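You operate a simulated robot arm through the tools that you are given. There is no shell and no other tool.

You run a simulated robot arm. Do the job below in one go: nothing can be reset, and whatever is moved stays where it is left.

JOB
Find the faulty bobbin with the checker and swap it for the one on the green peg.
Fine: step till it shows FAULT; that bobbin goes on the orange peg.
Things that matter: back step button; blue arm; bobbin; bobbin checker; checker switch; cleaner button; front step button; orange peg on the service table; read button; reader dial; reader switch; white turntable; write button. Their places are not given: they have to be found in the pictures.

The check looks at the end state, three seconds after you hand in, the way a careful person would. Anything else that was tipped, shoved, dropped, spilled or broken makes it a failure.

ROBOT AND FRAMES
A 6-joint arm with a two-finger parallel gripper, fixed in place. Base frame: the origin is at the foot of the arm, x ahead of it, y to its left, z up. Lengths are in cm, angles in rad, forces in N, time in s.
With the tool pointing down near the work surface it reaches from about 32 to 70 cm from the base axis. Its first joint turns from -2.897 to 2.897 rad. Payload 4.1 kg.
The tool frame sits at the grasp point between the pads (the TCP): z along the fingers, y along the line on which they close. The tips reach 2.3 cm beyond it. Largest opening 9.4 cm; finger width 3.8, thickness 1; the body of the gripper, 5.4 by 9.6 cm, starts 3.9 cm behind the TCP.
Orientation is that of the tool frame in the base frame, as [roll, pitch, yaw] about the fixed x, y, z axes, in that order (R = Rz(yaw) Ry(pitch) Rx(roll)). With the fingers straight down and closing along the base's y, the tool's x points along the base's -x, its y along +y and its z along -z.

CONTROLS
- The arm moves only by the tool move_arm. Its argument "deltas" is a list of rows, each a list of 6 numbers: the shift along the tool's x, y, z in cm, then the turn, a rotation vector about the tool's x, y, z in degrees. In form: [[tx, ty, tz, wx, wy, wz], ...]. A call has 1 to 20 rows; each row is the pose to reach, as a shift and turn from the pose commanded when the call began, along the tool's axes at that moment. "grip" is the opening, from 0 (shut) to 1 (fully open), set as the call begins (left out, the last holds). Rows are played at 5 a second. More than 5 cm and 0.15 rad between two rows, or a gripper value outside its range, and nothing of the call is played. A pose out of reach is approached as far as the arm can. The call stops where the force on the tool passes 40 N (or 10 N more than at its start, if that is more) or the arm is blocked; 0.2 s more then pass. The fingers move at their own pace (about 4.5 cm/s each) and stop on an object; they squeeze with about 39 N. The grip force told is the motor's: it shows also when the fingers shut on nothing. Time passes only in rows, and 0.2 s behind the last, so rows that repeat a pose let the fingers close. It gives the time, the measured TCP pose, the force on the tool (base axes), the opening and the grip force at its end, in the units of the frame above (readings bear some noise), with the torque about the TCP (base axes, N m) and any sound that the robot's microphone picked up.
- Cameras (640 x 400 px; columns grow to the right, rows downward): "scene" is fixed at [39.9, -64.99, 145.31]; the picture's right is [1.00, 0.04, 0.00], its down [0.02, -0.43, -0.90] and it looks along [-0.04, 0.90, -0.43] (base axes); focal length 338 px, centre (320, 200). "wrist" rides on the gripper at [8.6, 1.6, -7.4] in the tool frame; the picture's right is [-0.18, 0.98, 0.00], its down [-0.58, -0.11, -0.81] and it looks along [-0.79, -0.15, 0.59] (tool axes); focal length 243 px, centre (320, 200).
- snapshot(camera): a new picture of that camera. No time passes.
- raise_lower(by): slides the trunk up (or, below 0, down) by that many cm; the arm rides with it, the base frame stays. It gives what a move gives, with no picture.
- probe_pixels(camera, pixels): for up to 12 pixels [column, row] of the newest picture of that camera ("zoom" is the newest enlarged one), the place [x, y, z] in the base frame of the surface seen there, good to about 0.2 cm. No time passes.
- inspect(camera, box): a new picture of the part [left, top, right, bottom] of that camera's present view, enlarged. No time passes.
- close_job(): hands the job in; it is judged then, once.

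Open the gripper and draw the arm clear of the work before you hand the job in, unless the task says otherwise.

The tools are called after "Request:" by a JSON object that holds its "fn" and its "kwargs". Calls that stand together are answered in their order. move_arm: Moves the arm, as the interface text tells. Its arguments: {"type":"object","properties":{"deltas":{"type":"array","items":{"type":"array","items":{"type":"number"}}},"grip":{"type":"number"}},"required":["deltas"]} The other tools are called the same way: raise_lower (by) slides the trunk up or down; snapshot (camera) takes a picture; probe_pixels (camera, pixels) gives the place of the surface under pixels of a picture; inspect (camera, box) takes an enlarged picture of a part of a camera's view; close_job () hands the job in.

At the start:

```text
time_s: 0.0
tool_pos: [7.62, 34.99, 119.51]
ee_rot: [-3.142, 0.001, 3.142]
wrist_force: [-0.3, 0.1, -0.6]
ft_torque: [0.02, -0.01, 0.0]
gripper_width: 9.42
finger_force: 0.0
trunk travel left (down, up): [-52.5, 6.5]
```

scene: 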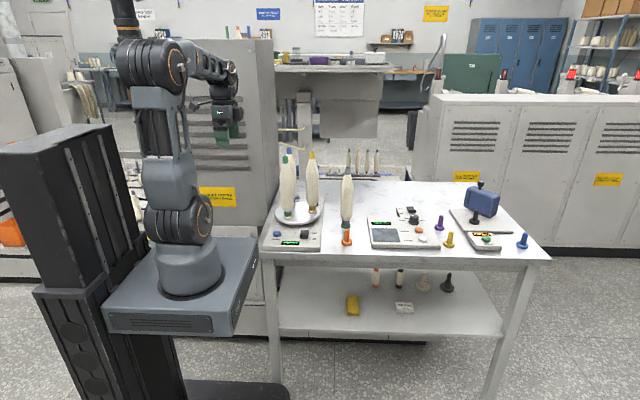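
wrist: 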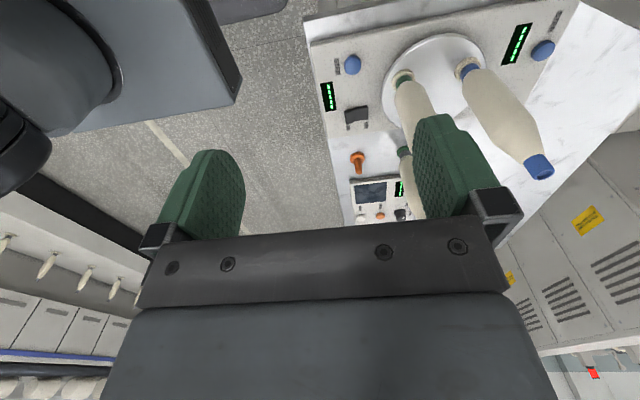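

I start by looking at the service table in the scene picture (roughly columns 260-550, rows 140-330) more closely.

Request:
{"fn": "inspect", "kwargs": {"camera": "scene", "box": [255, 140, 415, 260]}}

Request:
{"fn": "inspect", "kwargs": {"camera": "scene", "box": [390, 160, 550, 260]}}

Request:
{"fn": "inspect", "kwargs": {"camera": "wrist", "box": [300, 20, 580, 230]}}

```text
3.33 times, centred on (335, 200) of scene
```

zoom: 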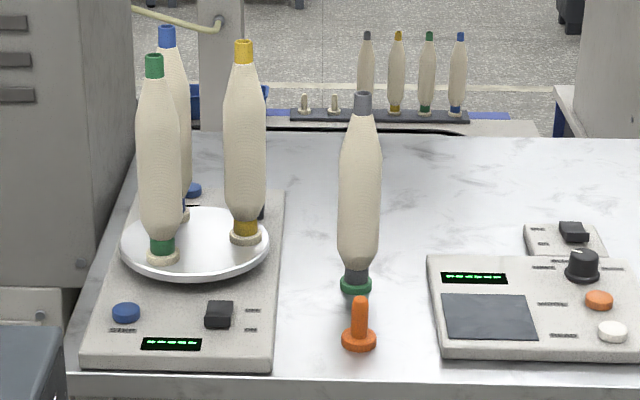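

```text
4.00 times, centred on (470, 210) of scene
```

zoom: 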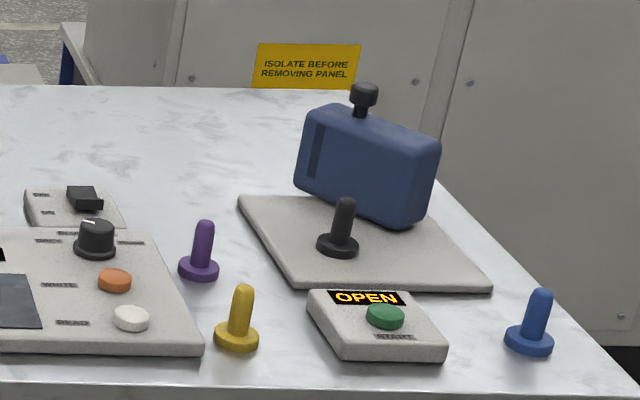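

```text
1.90 times, centred on (440, 125) of wrist
```

zoom: 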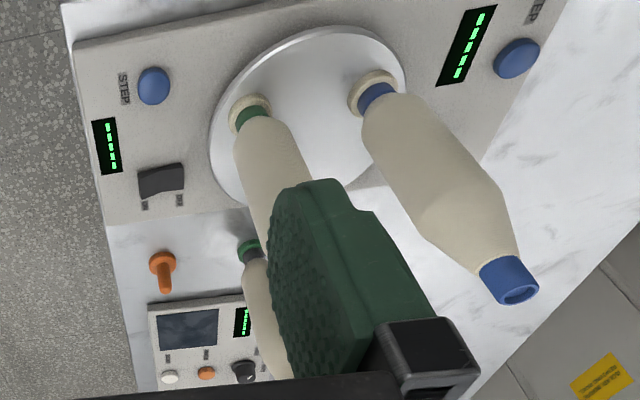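

The checker (left of table) carries three bobbins (green, blue, yellow caps), a front and back step button, a rocker switch and displays. I probe key points for positions.

Request:
{"fn": "snapshot", "kwargs": {"camera": "scene"}}

Request:
{"fn": "snapshot", "kwargs": {"camera": "wrist"}}

Request:
{"fn": "inspect", "kwargs": {"camera": "scene", "box": [262, 185, 342, 255]}}

```text
taken
```

scene: 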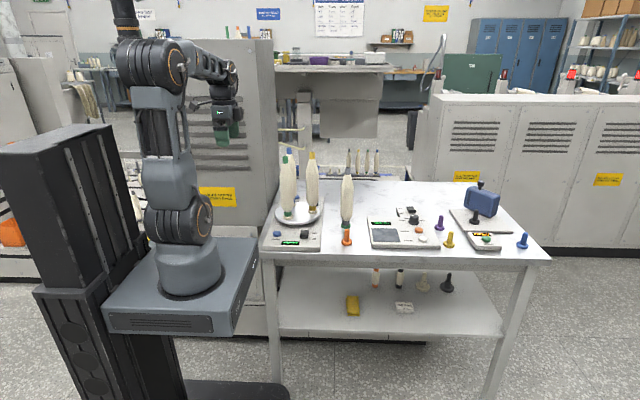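

```text
taken
```

wrist: 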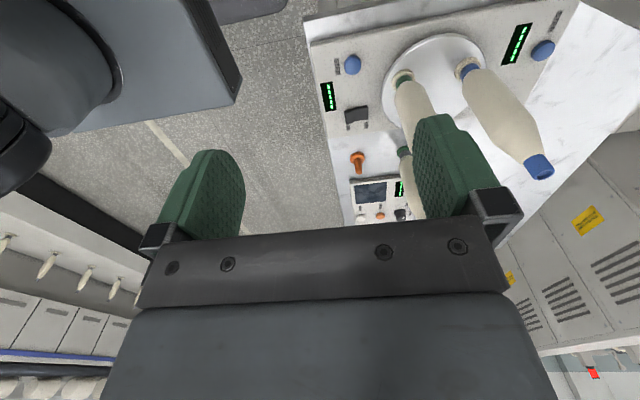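

```text
5.71 times, centred on (302, 220) of scene
```

zoom: 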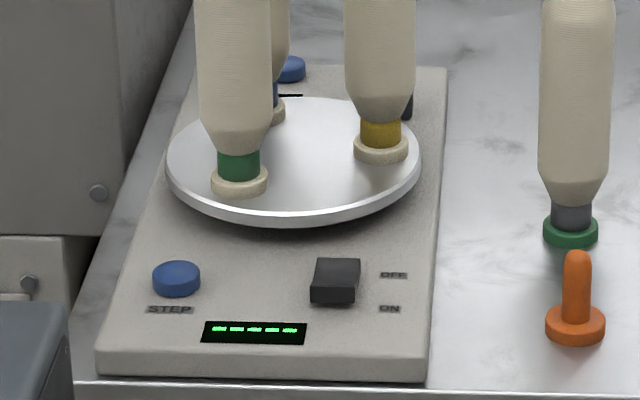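

Probing the checker's features in the current zoom (step button ~(176,278), switch ~(336,278), turntable, bobbin feet, pegs).

Request:
{"fn": "probe_pixels", "kwargs": {"camera": "zoom", "pixels": [[176, 272], [335, 270], [333, 296], [300, 170], [240, 190], [380, 155], [254, 332], [577, 258], [575, 328], [570, 235], [290, 62], [420, 355]]}}

Request:
{"fn": "probe_pixels", "kwargs": {"camera": "wrist", "pixels": [[352, 62], [357, 112], [328, 96], [358, 158], [425, 55], [542, 48], [516, 42], [404, 77], [466, 68], [538, 165], [404, 152], [455, 55]]}}

Request:
{"fn": "probe_pixels", "kwargs": {"camera": "scene", "pixels": [[288, 158], [311, 153], [346, 171], [347, 185], [346, 200], [311, 185], [287, 185], [290, 150], [440, 220], [449, 240], [523, 242], [475, 218]]}}

```text
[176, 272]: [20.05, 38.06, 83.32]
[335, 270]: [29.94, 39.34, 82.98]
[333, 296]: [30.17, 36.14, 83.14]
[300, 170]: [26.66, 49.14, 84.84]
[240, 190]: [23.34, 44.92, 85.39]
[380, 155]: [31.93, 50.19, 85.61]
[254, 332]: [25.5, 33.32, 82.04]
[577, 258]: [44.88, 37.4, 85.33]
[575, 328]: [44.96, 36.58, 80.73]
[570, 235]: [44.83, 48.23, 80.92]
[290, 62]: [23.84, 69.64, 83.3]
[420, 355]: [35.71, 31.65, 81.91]
```

```text
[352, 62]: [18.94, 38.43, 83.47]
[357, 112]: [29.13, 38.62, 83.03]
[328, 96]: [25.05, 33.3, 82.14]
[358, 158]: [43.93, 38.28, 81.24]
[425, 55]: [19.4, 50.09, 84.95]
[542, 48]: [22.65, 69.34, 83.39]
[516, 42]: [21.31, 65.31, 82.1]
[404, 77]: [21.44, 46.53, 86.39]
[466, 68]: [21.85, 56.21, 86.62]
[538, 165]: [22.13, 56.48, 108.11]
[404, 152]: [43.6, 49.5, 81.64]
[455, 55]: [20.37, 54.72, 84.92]
```

```text
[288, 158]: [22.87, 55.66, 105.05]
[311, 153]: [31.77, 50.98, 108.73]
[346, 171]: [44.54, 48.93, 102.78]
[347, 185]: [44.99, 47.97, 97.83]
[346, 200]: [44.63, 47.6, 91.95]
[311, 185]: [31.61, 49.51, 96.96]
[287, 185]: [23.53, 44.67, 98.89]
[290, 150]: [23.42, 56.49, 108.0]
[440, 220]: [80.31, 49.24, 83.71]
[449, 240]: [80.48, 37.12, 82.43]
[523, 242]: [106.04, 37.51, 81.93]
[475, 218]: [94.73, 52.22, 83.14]
```

Scene and wrist probes differ by about 1 cm in x, so I check the gripper itself in the scene picture near (228,130) to see which frame agrees with the reported TCP.

Request:
{"fn": "inspect", "kwargs": {"camera": "scene", "box": [190, 80, 270, 160]}}

```text
5.00 times, centred on (230, 120) of scene
```

zoom: 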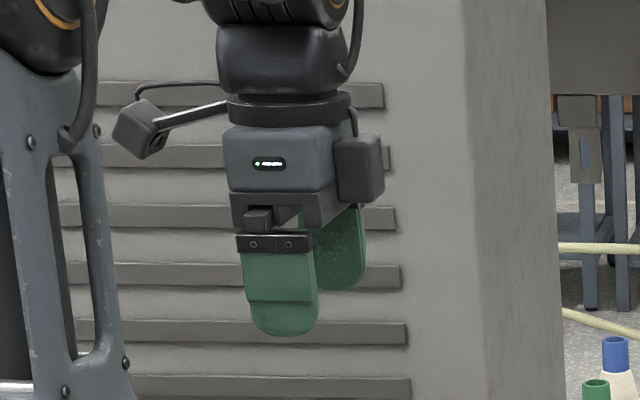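

I probe points on the near finger (columns 245-319, bottom row 335) and bobbin caps.

Request:
{"fn": "probe_pixels", "kwargs": {"camera": "zoom", "pixels": [[282, 300], [282, 330], [250, 285], [314, 285], [282, 245], [276, 165], [340, 275], [615, 342], [596, 384]]}}

```text
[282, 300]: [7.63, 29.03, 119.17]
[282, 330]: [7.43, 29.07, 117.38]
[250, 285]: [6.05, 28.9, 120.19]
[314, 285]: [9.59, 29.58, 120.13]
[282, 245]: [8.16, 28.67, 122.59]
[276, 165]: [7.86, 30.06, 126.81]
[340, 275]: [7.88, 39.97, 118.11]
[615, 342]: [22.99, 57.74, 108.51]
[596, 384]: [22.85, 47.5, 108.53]
```

The scene camera agrees with the reported TCP (finger centre at x≈7.7 vs 7.62), so I trust scene coordinates more. Now I move toward (18,32,114), turning the tool so the wrist camera looks along +y at the checker, with fingers closed.

Request:
{"fn": "move_arm", "kwargs": {"deltas": [[-0.8, -0.3, 0.4, 0, 0, -7.5], [-1.7, -0.5, 0.8, 0, 0, -15], [-2.6, -0.8, 1.3, 0, 0, -22.5], [-3.4, -1, 1.8, 0, 0, -30], [-4.3, -1.3, 2.2, 0, 0, -37.5], [-5.2, -1.5, 2.7, 0, 0, -45], [-6, -1.8, 3.2, 0, 0, -52.5], [-6.9, -2, 3.6, 0, 0, -60], [-7.8, -2.3, 4.1, 0, 0, -67.5], [-8.6, -2.5, 4.6, 0, 0, -75], [-9.5, -2.8, 5, 0, 0, -82.5], [-10.4, -3, 5.5, 0, 0, -90]], "grip": 0}}

```text
time_s: 2.6
tool_pos: [18.09, 32.02, 113.95]
ee_rot: [3.141, 0.001, -1.567]
wrist_force: [-0.5, 0.6, -0.2]
ft_torque: [-0.03, -0.01, 0.0]
gripper_width: 0.0
finger_force: 38.7
trunk travel left (down, up): [-52.5, 6.5]
```

The turn worked; now I take new pictures from both cameras.

Request:
{"fn": "snapshot", "kwargs": {"camera": "wrist"}}

Request:
{"fn": "snapshot", "kwargs": {"camera": "scene"}}

```text
taken
```

wrist: 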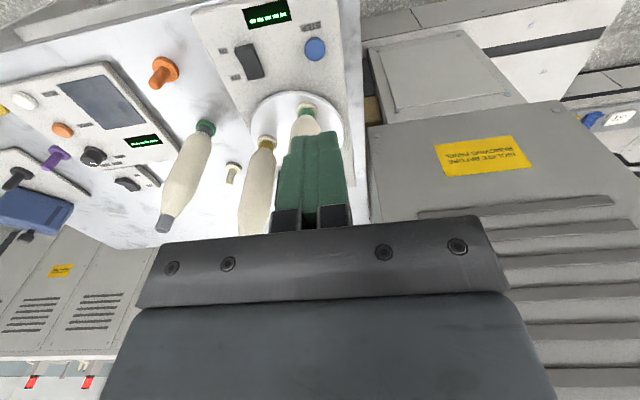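

```text
taken
```

scene: 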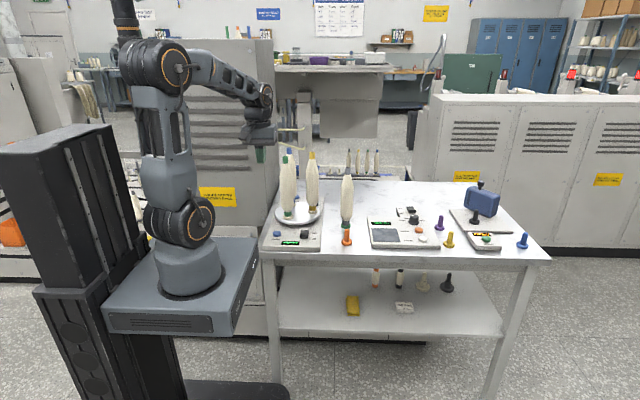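

I zoom the wrist view on the checker (columns 180-380, rows 0-220), including the small thing at about (234,172).

Request:
{"fn": "inspect", "kwargs": {"camera": "wrist", "box": [150, 80, 350, 205]}}

Request:
{"fn": "inspect", "kwargs": {"camera": "wrist", "box": [190, 0, 370, 112]}}

```text
3.20 times, centred on (250, 142) of wrist
```

zoom: 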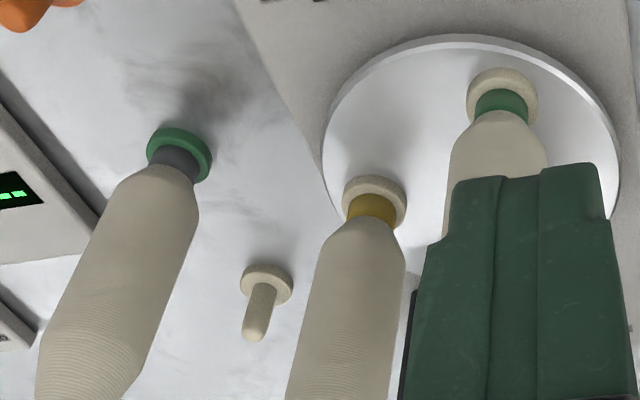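

```text
3.56 times, centred on (280, 56) of wrist
```

zoom: 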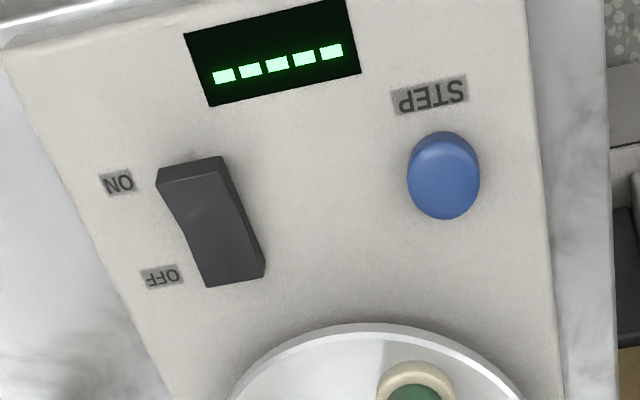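

I probe the rocker's ends in this zoom (ON end ~(195,185), OFF end ~(235,270)) plus panel, button and display points.

Request:
{"fn": "probe_pixels", "kwargs": {"camera": "zoom", "pixels": [[195, 185], [200, 205], [215, 230], [228, 255], [235, 275], [190, 166], [443, 165], [443, 200], [300, 200], [275, 50], [420, 390], [140, 180]]}}

```text
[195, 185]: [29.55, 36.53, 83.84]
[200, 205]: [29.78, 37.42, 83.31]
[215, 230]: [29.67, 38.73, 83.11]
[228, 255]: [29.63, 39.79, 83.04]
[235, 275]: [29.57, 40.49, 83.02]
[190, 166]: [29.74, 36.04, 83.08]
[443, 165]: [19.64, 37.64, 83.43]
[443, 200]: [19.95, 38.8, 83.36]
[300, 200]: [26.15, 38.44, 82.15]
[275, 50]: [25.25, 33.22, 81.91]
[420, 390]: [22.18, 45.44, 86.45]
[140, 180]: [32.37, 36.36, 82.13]
```

The rocker's ON end stands up (z≈83.8) and the OFF end is down (z≈83.0), so the checker is off. I move the closed fingertips above the ON end at about (29.8, 36.2), staying in front of the bobbins.

Request:
{"fn": "move_arm", "kwargs": {"deltas": [[-0.7, -2, 3.5, 0, 0, 0], [-1.4, -4, 7, 0, 0, 0], [-2.1, -6, 10.5, 0, 0, 0], [-2.8, -8, 14, 0, 0, 0], [-3.5, -10, 18, 0, 0, 0], [-4.18, -11.71, 22, 0, 0, 0], [-4.18, -11.71, 25, 0, 0, 0]]}}

Request:
{"fn": "snapshot", "kwargs": {"camera": "scene"}}

Request:
{"fn": "inspect", "kwargs": {"camera": "scene", "box": [255, 150, 355, 255]}}

```text
time_s: 4.2
tool_pos: [29.73, 36.17, 88.87]
ee_rot: [-3.141, 0.001, -1.572]
wrist_force: [0.2, 0.6, -0.1]
ft_torque: [0.0, -0.02, 0.02]
gripper_width: 0.0
finger_force: 38.7
trunk travel left (down, up): [-52.5, 6.5]
```

```text
taken
```

scene: 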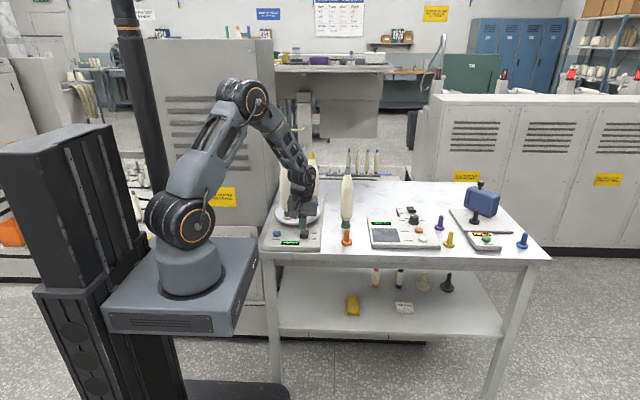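

```text
3.81 times, centred on (305, 202) of scene
```

zoom: 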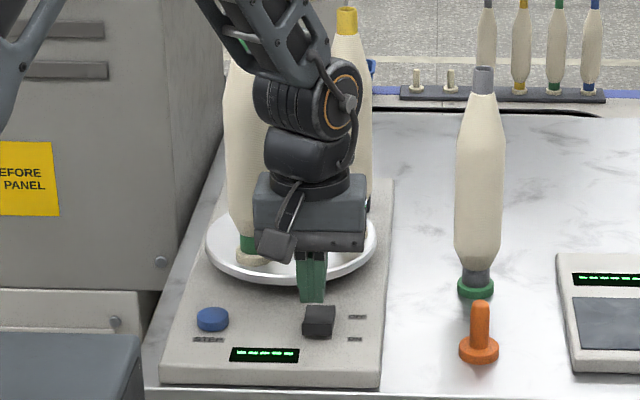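

The fingers hang right over the rocker's front end at zoom (315,300). I press down slowly about 3.4 cm, watching force and sound.

Request:
{"fn": "move_arm", "kwargs": {"deltas": [[0, 0, 1, 0, 0, 0], [0, 0, 2, 0, 0, 0], [0, 0, 2.5, 0, 0, 0], [0, 0, 2.7, 0, 0, 0], [0, 0, 2.9, 0, 0, 0], [0, 0, 3.1, 0, 0, 0], [0, 0, 3.3, 0, 0, 0], [0, 0, 3.5, 0, 0, 0]], "grip": 0}}

Request:
{"fn": "inspect", "kwargs": {"camera": "scene", "box": [255, 150, 355, 255]}}

```text
time_s: 6.0
tool_pos: [29.78, 36.1, 85.78]
ee_rot: [-3.137, 0.005, -1.573]
wrist_force: [-0.9, -7.3, 36.7]
ft_torque: [0.53, 0.14, -0.06]
gripper_width: 0.0
finger_force: 38.6
trunk travel left (down, up): [-52.5, 6.5]
```

```text
3.81 times, centred on (305, 202) of scene
```

zoom: 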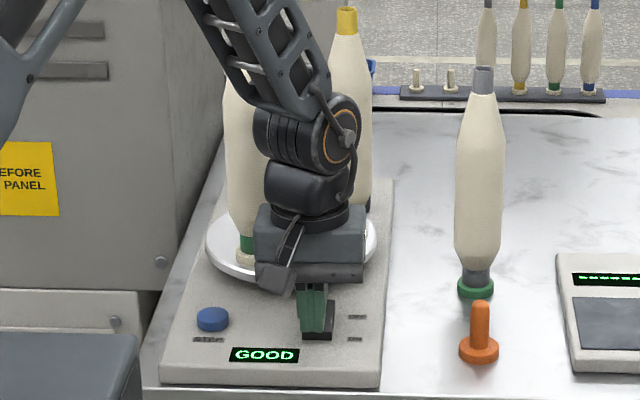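

The display at zoom (264,355) now reads GOOD, so the checker is on. I lift straight up.

Request:
{"fn": "move_arm", "kwargs": {"deltas": [[0, 0, -1, 0, 0, 0], [0, 0, -3, 0, 0, 0], [0, 0, -5, 0, 0, 0]]}}

Request:
{"fn": "snapshot", "kwargs": {"camera": "wrist"}}

Request:
{"fn": "inspect", "kwargs": {"camera": "scene", "box": [255, 150, 355, 255]}}

```text
time_s: 6.8
tool_pos: [29.56, 36.15, 90.47]
ee_rot: [3.141, 0.001, -1.571]
wrist_force: [0.0, -0.5, -0.4]
ft_torque: [0.0, -0.01, 0.05]
gripper_width: 0.0
finger_force: 38.7
trunk travel left (down, up): [-52.5, 6.5]
```

```text
taken
```

wrist: 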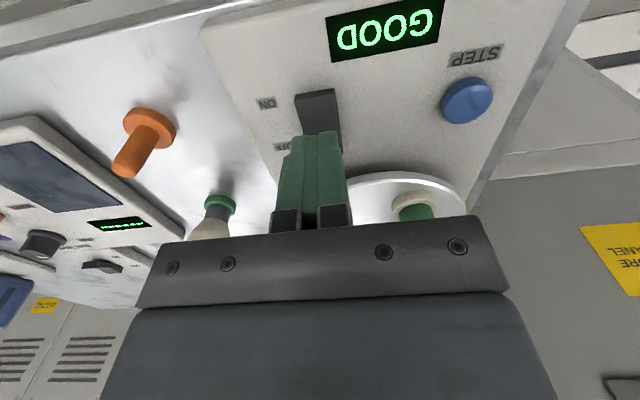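

```text
3.81 times, centred on (305, 202) of scene
```

zoom: 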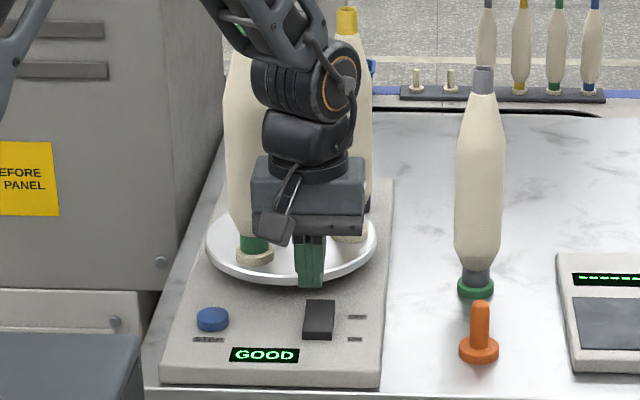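

Switch confirmed ON (rocker front end now down). Before pressing STEP at zoom (213,318), I probe wrist links of the arm and the neighbouring bobbins to check the clearance.

Request:
{"fn": "probe_pixels", "kwargs": {"camera": "zoom", "pixels": [[348, 100], [300, 90], [262, 90], [300, 140], [358, 185], [270, 225], [345, 40], [350, 150], [230, 160], [213, 312], [370, 205], [300, 40]]}}

Request:
{"fn": "inspect", "kwargs": {"camera": "scene", "box": [200, 70, 340, 220]}}

```text
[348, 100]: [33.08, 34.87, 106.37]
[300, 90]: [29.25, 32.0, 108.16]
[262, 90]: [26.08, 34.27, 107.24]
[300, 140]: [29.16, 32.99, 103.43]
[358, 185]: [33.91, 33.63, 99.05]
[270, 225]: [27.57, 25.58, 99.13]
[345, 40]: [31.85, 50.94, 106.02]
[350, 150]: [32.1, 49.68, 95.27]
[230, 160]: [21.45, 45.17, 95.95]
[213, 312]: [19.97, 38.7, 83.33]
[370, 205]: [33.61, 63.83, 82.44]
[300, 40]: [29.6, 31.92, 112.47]
```

```text
2.67 times, centred on (270, 145) of scene
```

zoom: 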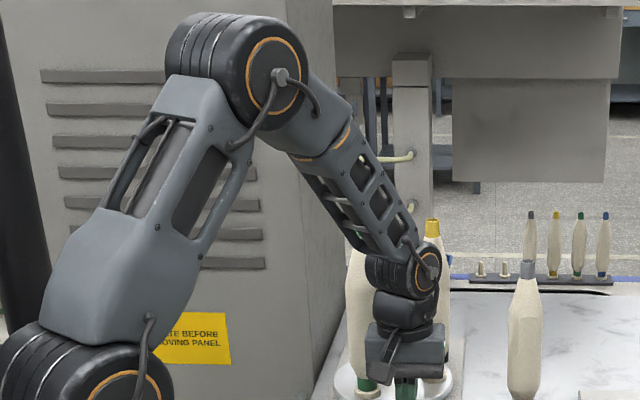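

The wrist joint would come close to the green bobbin if held vertical at the STEP button, so I tilt the tool 20° (body leaning toward the front) and move over to the button at about (20, 38).

Request:
{"fn": "move_arm", "kwargs": {"deltas": [[0, 0, 0, 0, -7, 0], [0, 0, 0, 0, -14, 0], [0, 0, 0, 0, -20, 0], [0, 2.5, 0, 0, -20, 0], [-0.5, 5, 0, 0, -20, 0], [-0.9, 7.5, 0.5, 0, -20, 0], [-1.35, 9.66, 1.4, 0, -20, 0]], "grip": 0}}

Request:
{"fn": "inspect", "kwargs": {"camera": "scene", "box": [230, 130, 350, 255]}}

Request:
{"fn": "snapshot", "kwargs": {"camera": "wrist"}}

```text
time_s: 8.4
tool_pos: [20.09, 37.5, 89.08]
ee_rot: [-3.141, 0.349, -1.572]
wrist_force: [-0.7, -0.1, -0.3]
ft_torque: [0.0, 0.02, 0.01]
gripper_width: 0.01
finger_force: 39.3
trunk travel left (down, up): [-52.5, 6.5]
```

```text
3.20 times, centred on (290, 192) of scene
```

zoom: 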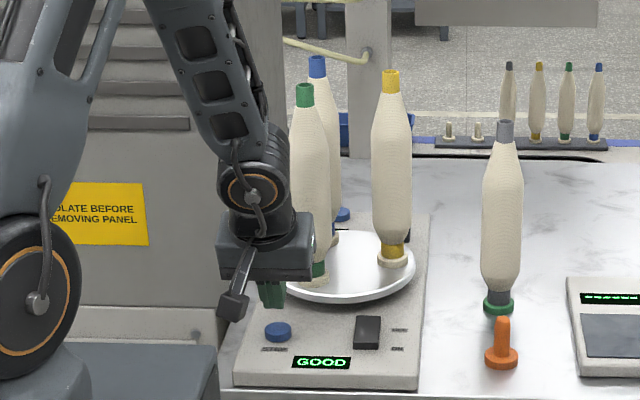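

```text
taken
```

wrist: 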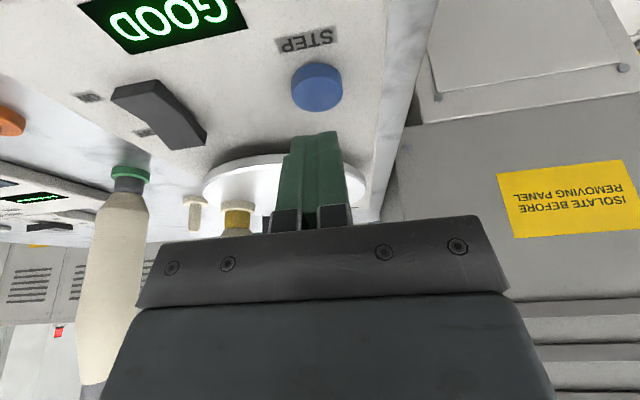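

The button sits at wrist pixel (317,87), directly below the tilted fingers' path. I press straight down along base z in small steps.

Request:
{"fn": "move_arm", "kwargs": {"deltas": [[0.51, 0, 1.41, 0, 0, 0], [0.86, 0, 2.35, 0, 0, 0], [1.03, 0, 2.82, 0, 0, 0], [1.13, 0, 3.1, 0, 0, 0], [1.2, 0, 3.29, 0, 0, 0], [1.27, 0, 3.48, 0, 0, 0], [1.33, 0, 3.67, 0, 0, 0]], "grip": 0}}

Request:
{"fn": "inspect", "kwargs": {"camera": "scene", "box": [230, 130, 350, 255]}}

```text
time_s: 10.0
tool_pos: [20.06, 37.42, 85.29]
ee_rot: [-3.139, 0.353, -1.57]
wrist_force: [-0.8, -5.3, 27.0]
ft_torque: [-0.26, 0.02, 0.02]
gripper_width: 0.0
finger_force: 39.1
trunk travel left (down, up): [-52.5, 6.5]
heard: click
```

```text
3.20 times, centred on (290, 192) of scene
```

zoom: 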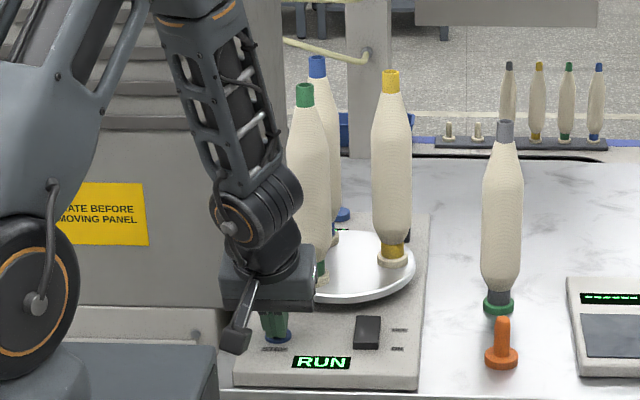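

A click was heard and the display reads RUN. I lift off and back away so the turning bobbins have room.

Request:
{"fn": "move_arm", "kwargs": {"deltas": [[-0.3, 0, -0.9, 0, 0, 0], [0.3, 0, -2.5, 0, 0, 0], [1.4, 0, -4.8, 0, 0, 0]], "grip": 0}}

Request:
{"fn": "inspect", "kwargs": {"camera": "scene", "box": [230, 130, 350, 255]}}

```text
time_s: 10.8
tool_pos: [20.11, 34.47, 89.19]
ee_rot: [3.14, 0.348, -1.571]
wrist_force: [-0.6, 0.7, -0.2]
ft_torque: [-0.02, 0.01, -0.01]
gripper_width: 0.0
finger_force: 39.1
trunk travel left (down, up): [-52.5, 6.5]
```

```text
3.20 times, centred on (290, 192) of scene
```

zoom: 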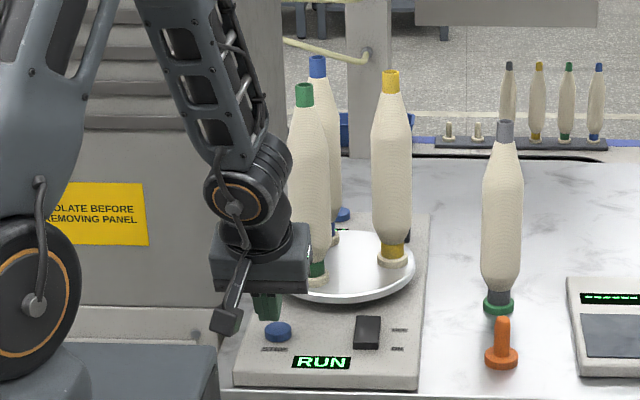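

The display still says RUN and the turntable has not moved yet; I wait about 3 seconds by repeating the same pose.

Request:
{"fn": "move_arm", "kwargs": {"deltas": [[0, 0, 0, 0, 0, 0], [0, 0, 0, 0, 0, 0], [0, 0, 0, 0, 0, 0], [0, 0, 0, 0, 0, 0], [0, 0, 0, 0, 0, 0], [0, 0, 0, 0, 0, 0], [0, 0, 0, 0, 0, 0], [0, 0, 0, 0, 0, 0], [0, 0, 0, 0, 0, 0], [0, 0, 0, 0, 0, 0]], "grip": 0}}

Request:
{"fn": "inspect", "kwargs": {"camera": "scene", "box": [230, 130, 350, 255]}}

```text
time_s: 13.0
tool_pos: [20.12, 34.55, 89.25]
ee_rot: [3.141, 0.349, -1.571]
wrist_force: [0.3, 0.2, 0.3]
ft_torque: [0.0, -0.01, -0.02]
gripper_width: 0.0
finger_force: 38.7
trunk travel left (down, up): [-52.5, 6.5]
```

```text
3.20 times, centred on (290, 192) of scene
```

zoom: 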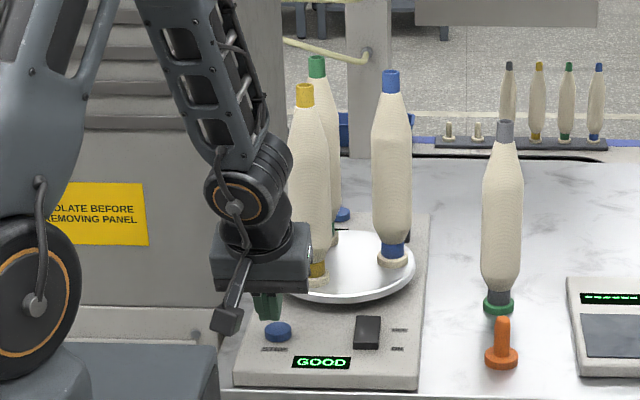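

After this step (yellow now front, blue right, green back-left) it reads GOOD again. I press the front STEP button a second time, lift away and wait in the same call.

Request:
{"fn": "move_arm", "kwargs": {"deltas": [[-1.3, 0, 1.0, 0, 0, 0], [-2.43, 0, 1.95, 0, 0, 0], [-1.92, 0, 3.36, 0, 0, 0], [-1.68, 0, 4.02, 0, 0, 0], [-1.54, 0, 4.39, 0, 0, 0], [-1.47, 0, 4.58, 0, 0, 0], [-1.4, 0, 4.77, 0, 0, 0], [-1.68, 0, 4.02, 0, 0, 0], [-2.2, 0, 2.5, 0, 0, 0], [0, 0, 0, 0, 0, 0], [0, 0, 0, 0, 0, 0], [0, 0, 0, 0, 0, 0], [0, 0, 0, 0, 0, 0], [0, 0, 0, 0, 0, 0], [0, 0, 0, 0, 0, 0], [0, 0, 0, 0, 0, 0], [0, 0, 0, 0, 0, 0], [0, 0, 0, 0, 0, 0], [0, 0, 0, 0, 0, 0], [0, 0, 0, 0, 0, 0]], "grip": 0}}

Request:
{"fn": "inspect", "kwargs": {"camera": "scene", "box": [230, 130, 350, 255]}}

```text
time_s: 17.2
tool_pos: [20.11, 34.55, 89.12]
ee_rot: [3.14, 0.349, -1.571]
wrist_force: [0.3, 0.4, 0.0]
ft_torque: [0.0, 0.03, -0.03]
gripper_width: 0.01
finger_force: 39.3
trunk travel left (down, up): [-52.5, 6.5]
heard: click
```

```text
3.20 times, centred on (290, 192) of scene
```

zoom: 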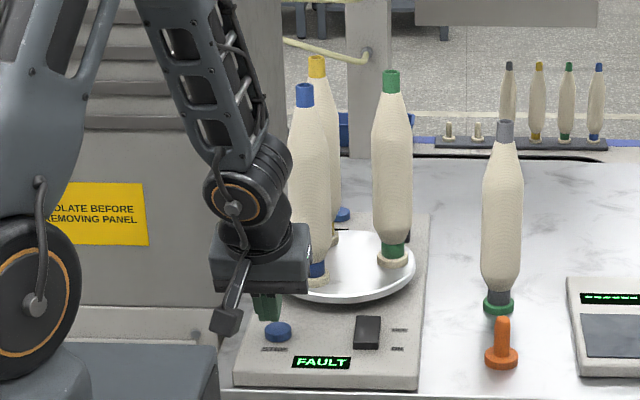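

FAULT shows now, with blue at front, yellow back-left and green right. I need to know which station the checker reads, so I lift up and look at the turntable surroundings from above.

Request:
{"fn": "move_arm", "kwargs": {"deltas": [[-1.6, 0, -4.4, 0, 0, 0], [-3.2, 0, -8.8, 0, 5, 0], [-4.8, 0, -13.2, 0, 10, 0], [-6.4, 0, -17.6, 0, 15, 0], [-7.9, 0, -21.6, 0, 20, 0], [-9.4, 0, -25.8, 0, 20, 0]], "grip": 0}}

Request:
{"fn": "snapshot", "kwargs": {"camera": "wrist"}}

Request:
{"fn": "inspect", "kwargs": {"camera": "scene", "box": [255, 170, 345, 255]}}

```text
time_s: 18.6
tool_pos: [20.16, 34.45, 116.75]
ee_rot: [-3.14, 0.001, -1.57]
wrist_force: [-0.2, -0.9, 0.8]
ft_torque: [0.02, 0.02, 0.0]
gripper_width: 0.01
finger_force: 39.2
trunk travel left (down, up): [-52.5, 6.5]
```

```text
taken
```

wrist: 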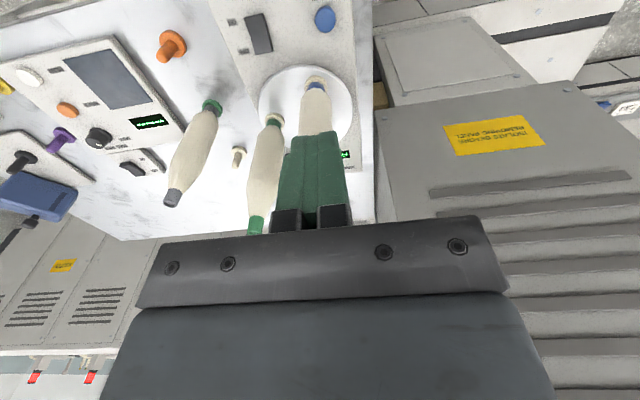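

```text
4.71 times, centred on (300, 212) of scene
```

zoom: 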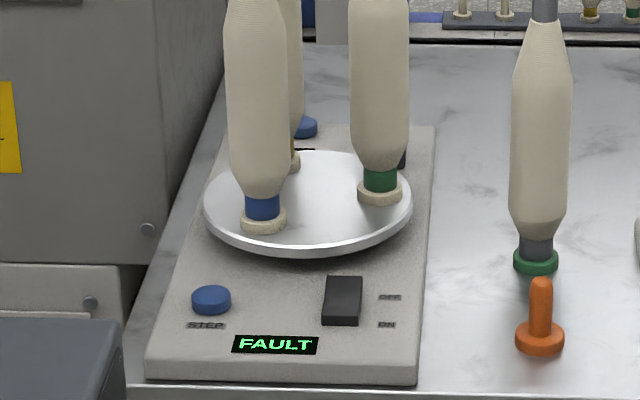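

I rotate back so the wrist camera looks from the left side (+x), then tilt it downward for a top view of the turntable and its surroundings.

Request:
{"fn": "move_arm", "kwargs": {"deltas": [[-0.5, 0.5, 0, 0, 0, 7.5], [-1, 1, 0, 0, 0, 15], [-1.6, 1.5, 0, 0, 0, 22.5], [-2.1, 2, 0, 0, 0, 30], [-2.7, 2.5, 0, 0, 0, 37.5], [-3.2, 3, 0, 0, 0, 45], [-3.8, 3.5, 0, 0, 0, 52.5], [-4.3, 4, 0, 0, 0, 60], [-4.9, 4.5, 0, 0, 0, 67.5], [-5.4, 5, 0, 0, 0, 75], [-6, 5.5, 0, 0, 0, 82.5], [-6.5, 6, 0, 0, 0, 90]], "grip": 0}}

Request:
{"fn": "move_arm", "kwargs": {"deltas": [[0, 0, 0, 0, 7.5, 0], [0, 0, 0, 0, 15, 0], [0, 0, 0, 0, 22.5, 0], [0, 0, 0, 0, 30, 0]], "grip": 0}}

Request:
{"fn": "snapshot", "kwargs": {"camera": "wrist"}}

Request:
{"fn": "snapshot", "kwargs": {"camera": "scene"}}

```text
time_s: 21.2
tool_pos: [14.06, 41.05, 116.54]
ee_rot: [-3.14, 0.0, 3.139]
wrist_force: [0.4, -0.1, 0.5]
ft_torque: [0.01, -0.02, 0.0]
gripper_width: 0.0
finger_force: 38.7
trunk travel left (down, up): [-52.5, 6.5]
```

```text
time_s: 22.2
tool_pos: [14.1, 41.1, 116.61]
ee_rot: [-3.141, -0.527, 3.14]
wrist_force: [0.4, 0.3, -0.6]
ft_torque: [-0.01, -0.02, -0.01]
gripper_width: 0.0
finger_force: 39.2
trunk travel left (down, up): [-52.5, 6.5]
```

```text
taken
```

wrist: 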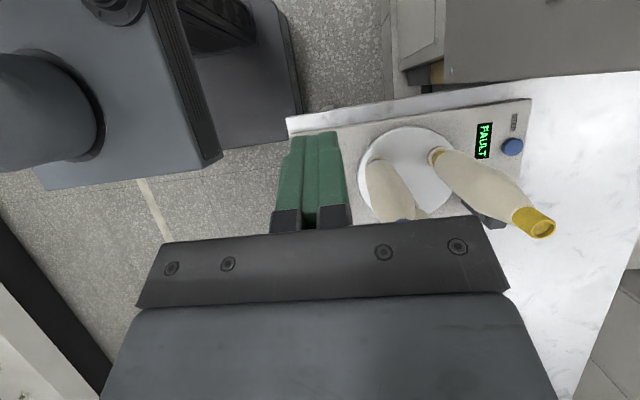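

```text
taken
```

scene: 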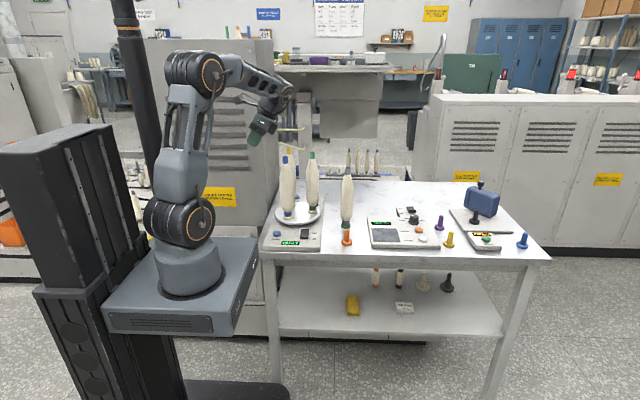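

The back display also says FAULT. A black thing peeks out near wrist (482,222); I zoom in there.

Request:
{"fn": "inspect", "kwargs": {"camera": "wrist", "box": [340, 90, 580, 250]}}

```text
2.50 times, centred on (460, 170) of wrist
```

zoom: 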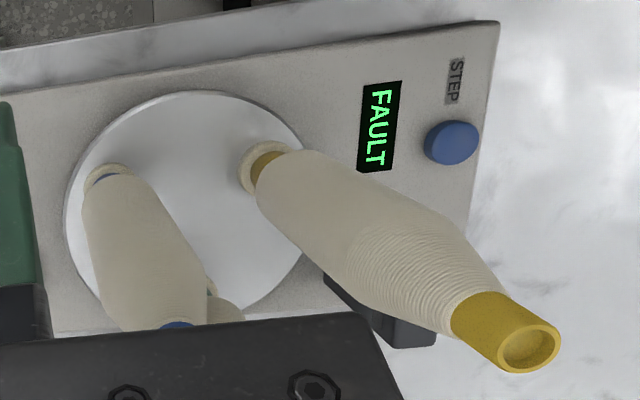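

The black box lies near the back-right edge of the turntable. I untilt, and move over to (42, 38, 117) with the camera looking along +y to see it unobstructed.

Request:
{"fn": "move_arm", "kwargs": {"deltas": [[0, 0, 0, 0, -7.5, 0], [0, 0, 0, 0, -15, 0], [0, 0, 0, 0, -22.5, 0], [0, 0, 0, 0, -30, 0]], "grip": 0}}

Request:
{"fn": "move_arm", "kwargs": {"deltas": [[-2.3, -0.3, 0, 0, 0, -7.5], [-4.6, -0.5, 0, 0, 0, -15], [-7, -0.8, 0, 0, 0, -22.5], [-9.3, -1, 0, 0, 0, -30], [-11.6, -1.3, 0, 0, 0, -37.5], [-14, -1.5, 0, 0, 0, -45], [-16.3, -1.8, 0, 0, 0, -52.5], [-18.6, -2, 0, 0, 0, -60], [-21, -2.3, 0, 0, 0, -67.5], [-23.3, -2.5, 0, 0, 0, -75], [-25.6, -2.8, 0, 0, 0, -82.5], [-28, -3, 0, 0, 0, -90]], "grip": 0}}

Request:
{"fn": "snapshot", "kwargs": {"camera": "wrist"}}

```text
time_s: 23.2
tool_pos: [14.11, 41.04, 116.7]
ee_rot: [-3.141, 0.003, -3.14]
wrist_force: [-0.6, 0.1, -0.3]
ft_torque: [-0.01, -0.01, -0.01]
gripper_width: 0.0
finger_force: 39.0
trunk travel left (down, up): [-52.5, 6.5]
```

```text
time_s: 25.8
tool_pos: [42.08, 38.08, 116.62]
ee_rot: [3.141, -0.001, -1.571]
wrist_force: [-0.4, 0.4, 0.2]
ft_torque: [0.01, -0.01, -0.01]
gripper_width: 0.0
finger_force: 38.6
trunk travel left (down, up): [-52.5, 6.5]
```

```text
taken
```

wrist: 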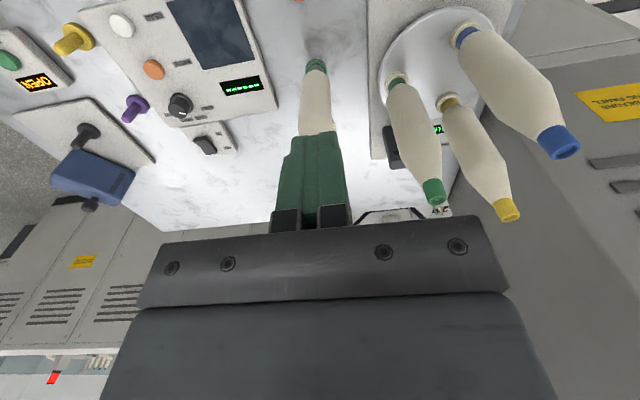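

I zoom on the checker part of this view (columns 360-580, rows 0-220), where the black box shows at about (392,150).

Request:
{"fn": "inspect", "kwargs": {"camera": "wrist", "box": [360, 10, 560, 190]}}

Request:
{"fn": "inspect", "kwargs": {"camera": "wrist", "box": [370, 90, 470, 180]}}

```text
2.22 times, centred on (460, 100) of wrist
```

zoom: 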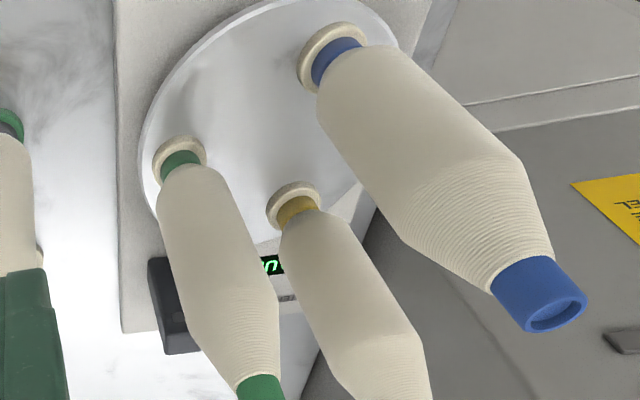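

```text
4.44 times, centred on (420, 135) of wrist
```

zoom: 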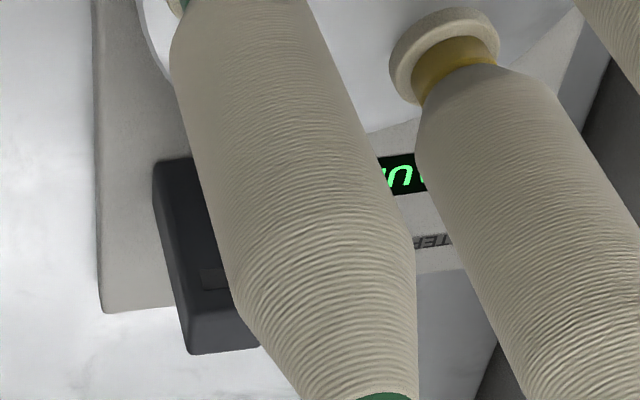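

It is an upright black box with a slot near its top at zoom (215,278), i.e. a sensor head. I probe its corners and the turntable features.

Request:
{"fn": "probe_pixels", "kwargs": {"camera": "zoom", "pixels": [[160, 175], [185, 168], [175, 250], [195, 340], [240, 340], [215, 278], [205, 270], [228, 288], [200, 215], [186, 320], [100, 300], [440, 45]]}}

Request:
{"fn": "probe_pixels", "kwargs": {"camera": "wrist", "pixels": [[396, 80], [446, 102], [463, 34], [435, 60], [382, 70], [430, 12], [490, 20], [315, 66], [437, 195], [508, 212], [563, 145], [437, 130]]}}

```text
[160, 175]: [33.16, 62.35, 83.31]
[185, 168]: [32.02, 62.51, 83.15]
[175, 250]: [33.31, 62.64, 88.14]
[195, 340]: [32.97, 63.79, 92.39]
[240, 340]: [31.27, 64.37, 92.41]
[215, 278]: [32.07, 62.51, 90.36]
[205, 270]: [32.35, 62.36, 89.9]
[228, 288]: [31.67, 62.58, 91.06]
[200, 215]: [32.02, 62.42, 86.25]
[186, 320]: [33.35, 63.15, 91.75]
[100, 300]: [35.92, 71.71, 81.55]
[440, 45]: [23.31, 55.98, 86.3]
```

```text
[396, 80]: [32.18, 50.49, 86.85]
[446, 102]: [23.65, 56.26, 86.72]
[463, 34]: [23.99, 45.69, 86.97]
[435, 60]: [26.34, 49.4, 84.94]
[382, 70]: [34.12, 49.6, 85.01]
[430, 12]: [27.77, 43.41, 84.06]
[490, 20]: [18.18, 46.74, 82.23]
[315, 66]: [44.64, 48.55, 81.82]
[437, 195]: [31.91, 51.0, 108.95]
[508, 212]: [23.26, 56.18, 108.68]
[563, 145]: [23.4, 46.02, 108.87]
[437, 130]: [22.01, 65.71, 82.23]
```

The box front face (y≈62.4, x≈31.6-33.2) looks roughly along −y toward the right-hand station at (31.9, 51). I take a better look from another viewpoint: camera from the right side looking −x/+y.

Request:
{"fn": "inspect", "kwargs": {"camera": "scene", "box": [285, 185, 335, 220]}}

Request:
{"fn": "move_arm", "kwargs": {"deltas": [[0, 0, 0, 0, 0, -7.5], [0, 0, 0, 0, 0, -15], [0, 0, 0, 0, 0, -22.5], [0, 0, 0, 0, 0, -30], [0, 0, 0, 0, 0, -37.5], [0, 0, 0, 0, 0, -45]], "grip": 0}}

Request:
{"fn": "snapshot", "kwargs": {"camera": "wrist"}}

```text
11.43 times, centred on (310, 202) of scene
```

zoom: 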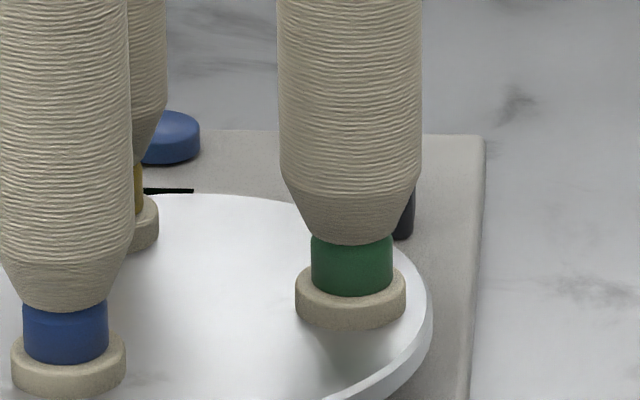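

```text
time_s: 27.2
tool_pos: [42.26, 38.09, 116.66]
ee_rot: [-3.141, 0.001, -0.781]
wrist_force: [0.7, -0.4, 0.1]
ft_torque: [-0.03, 0.04, 0.01]
gripper_width: 0.0
finger_force: 39.3
trunk travel left (down, up): [-52.5, 6.5]
```

```text
taken
```

wrist: 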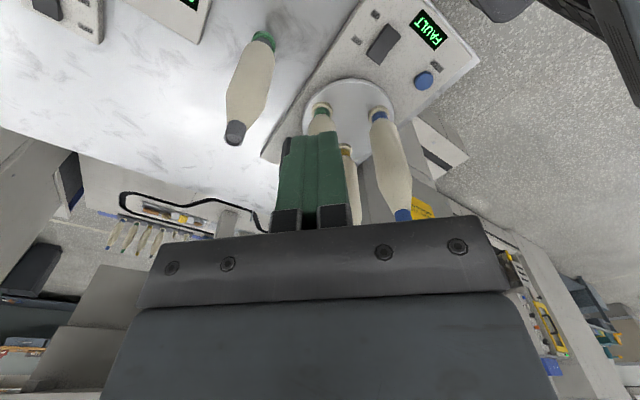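

The box is now at (285,147) partly behind the fingers; I turn a little further so it comes clear.

Request:
{"fn": "move_arm", "kwargs": {"deltas": [[0, 0, 0, 0, 0, -7.5], [0, 0, 0, 0, 0, -15], [0, 0, 0, 0, 0, -22.5]], "grip": 0}}

Request:
{"fn": "snapshot", "kwargs": {"camera": "wrist"}}

Request:
{"fn": "inspect", "kwargs": {"camera": "wrist", "box": [180, 60, 320, 200]}}

```text
time_s: 28.0
tool_pos: [42.15, 38.04, 116.78]
ee_rot: [-3.141, 0.0, -0.391]
wrist_force: [-0.2, 0.3, 0.5]
ft_torque: [0.03, -0.02, 0.01]
gripper_width: 0.03
finger_force: 39.4
trunk travel left (down, up): [-52.5, 6.5]
```

```text
taken
```

wrist: 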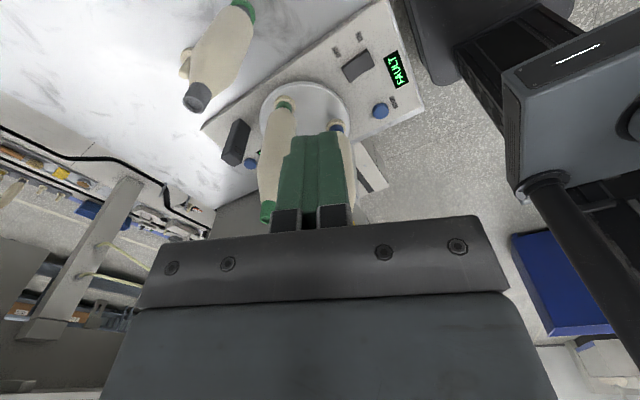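

```text
2.86 times, centred on (250, 130) of wrist
```

zoom: 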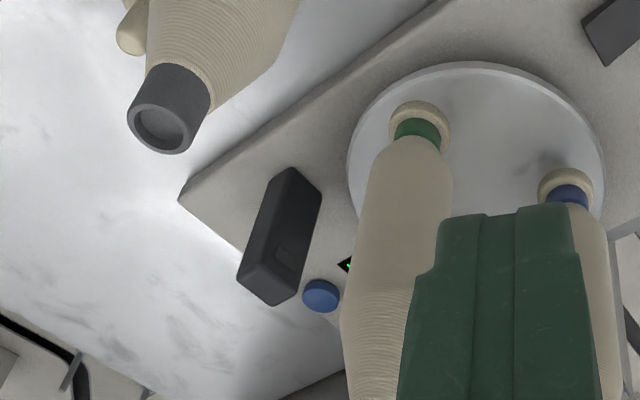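

Now the whole box is visible with its slot at zoom (283,255). I probe its face to get the direction it looks.

Request:
{"fn": "probe_pixels", "kwargs": {"camera": "zoom", "pixels": [[293, 180], [315, 205], [290, 200], [310, 225], [275, 250], [295, 265], [285, 255], [276, 235], [300, 245], [250, 275], [275, 298], [270, 200]]}}

Request:
{"fn": "probe_pixels", "kwargs": {"camera": "wrist", "pixels": [[186, 65], [181, 76], [198, 97], [284, 104], [265, 212]]}}

```text
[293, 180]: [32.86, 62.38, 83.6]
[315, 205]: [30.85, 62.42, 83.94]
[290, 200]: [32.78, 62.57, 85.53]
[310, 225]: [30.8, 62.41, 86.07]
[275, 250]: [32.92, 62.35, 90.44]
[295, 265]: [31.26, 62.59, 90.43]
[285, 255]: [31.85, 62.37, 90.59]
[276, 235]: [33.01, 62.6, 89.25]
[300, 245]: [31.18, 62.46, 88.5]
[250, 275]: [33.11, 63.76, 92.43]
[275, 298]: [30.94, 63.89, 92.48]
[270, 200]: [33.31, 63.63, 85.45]
```

```text
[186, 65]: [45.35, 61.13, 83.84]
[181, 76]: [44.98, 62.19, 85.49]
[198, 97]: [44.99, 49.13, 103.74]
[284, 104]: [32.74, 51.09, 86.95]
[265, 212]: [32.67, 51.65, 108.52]
```

The box spans x≈30.4–33.4 with its face square to −y, so it looks straight at the right-hand station (x≈31.9): the bobbin there, green-capped, is the faulty one. Now I measure the caps precisely with zoomed scene views.

Request:
{"fn": "inspect", "kwargs": {"camera": "scene", "box": [295, 140, 355, 180]}}

```text
10.00 times, centred on (325, 160) of scene
```

zoom: 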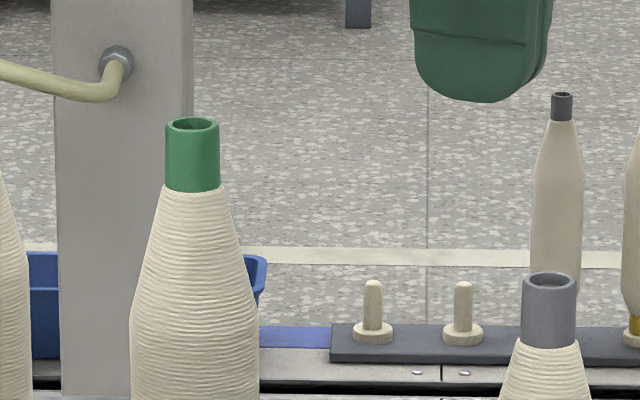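

Green cap spans columns 165-220 with rim rows 117-131; gray cap 521-577. I probe rim front/back/left/right edges.

Request:
{"fn": "probe_pixels", "kwargs": {"camera": "zoom", "pixels": [[192, 129], [192, 118], [167, 124], [217, 124], [192, 160], [192, 186], [549, 286], [549, 273], [523, 279], [574, 280], [549, 315], [549, 340]]}}

Request:
{"fn": "probe_pixels", "kwargs": {"camera": "zoom", "pixels": [[192, 132], [192, 140], [192, 150], [192, 170], [192, 175], [192, 230], [192, 300], [192, 380], [549, 295], [549, 305], [549, 325], [549, 380]]}}

```text
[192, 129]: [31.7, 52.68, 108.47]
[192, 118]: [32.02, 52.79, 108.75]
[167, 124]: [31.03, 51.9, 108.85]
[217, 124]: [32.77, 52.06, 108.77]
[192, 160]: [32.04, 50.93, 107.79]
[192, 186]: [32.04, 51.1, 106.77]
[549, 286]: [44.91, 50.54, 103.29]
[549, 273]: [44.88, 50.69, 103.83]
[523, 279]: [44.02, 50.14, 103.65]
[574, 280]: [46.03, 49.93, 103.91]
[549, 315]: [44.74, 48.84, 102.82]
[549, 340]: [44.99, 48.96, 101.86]
```

```text
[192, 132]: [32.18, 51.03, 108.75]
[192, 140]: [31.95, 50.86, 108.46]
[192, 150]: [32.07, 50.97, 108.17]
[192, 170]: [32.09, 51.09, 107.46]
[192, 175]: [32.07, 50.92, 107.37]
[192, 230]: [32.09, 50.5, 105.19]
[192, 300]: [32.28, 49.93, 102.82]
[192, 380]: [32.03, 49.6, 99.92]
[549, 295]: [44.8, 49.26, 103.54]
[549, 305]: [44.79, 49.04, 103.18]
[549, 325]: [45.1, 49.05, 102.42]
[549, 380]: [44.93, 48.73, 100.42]
```

Green cap centre ≈ (32.0, 51.9), top z 108.8, diameter ≈1.9; gray bobbin cap centre ≈ (44.95, 49.95), top z 103.85. Next the orange peg and the peg bases.

Request:
{"fn": "inspect", "kwargs": {"camera": "scene", "box": [325, 215, 370, 250]}}

```text
11.43 times, centred on (348, 232) of scene
```

zoom: 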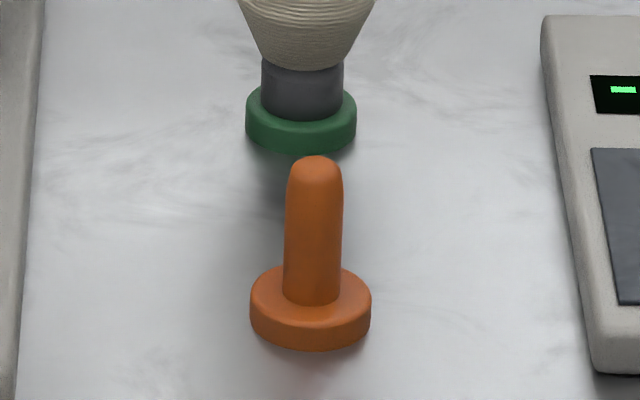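

Request:
{"fn": "probe_pixels", "kwargs": {"camera": "zoom", "pixels": [[314, 160], [314, 180], [314, 220], [314, 260], [314, 290], [254, 297], [367, 297], [311, 325], [311, 342], [288, 230], [339, 230], [330, 275]]}}

Request:
{"fn": "probe_pixels", "kwargs": {"camera": "zoom", "pixels": [[302, 90], [302, 128], [250, 105], [352, 105], [302, 145], [265, 90], [340, 90], [450, 250], [300, 60], [314, 170], [280, 270], [350, 275]]}}

```text
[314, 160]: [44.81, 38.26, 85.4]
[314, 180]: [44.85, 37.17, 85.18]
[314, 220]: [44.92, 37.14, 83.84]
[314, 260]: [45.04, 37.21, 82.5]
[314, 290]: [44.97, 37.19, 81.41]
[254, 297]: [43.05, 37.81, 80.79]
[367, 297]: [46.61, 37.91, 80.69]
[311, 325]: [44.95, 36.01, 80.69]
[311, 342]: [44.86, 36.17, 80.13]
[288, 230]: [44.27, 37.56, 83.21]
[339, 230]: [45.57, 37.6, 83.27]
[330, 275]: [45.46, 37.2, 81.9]
```

```text
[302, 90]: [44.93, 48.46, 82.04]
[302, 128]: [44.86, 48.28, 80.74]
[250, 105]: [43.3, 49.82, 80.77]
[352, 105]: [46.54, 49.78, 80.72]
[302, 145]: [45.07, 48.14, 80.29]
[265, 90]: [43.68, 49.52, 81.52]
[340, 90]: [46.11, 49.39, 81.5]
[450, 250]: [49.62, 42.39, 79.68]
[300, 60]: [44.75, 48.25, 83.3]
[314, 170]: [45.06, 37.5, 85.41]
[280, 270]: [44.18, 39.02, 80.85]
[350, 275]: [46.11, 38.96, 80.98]
```

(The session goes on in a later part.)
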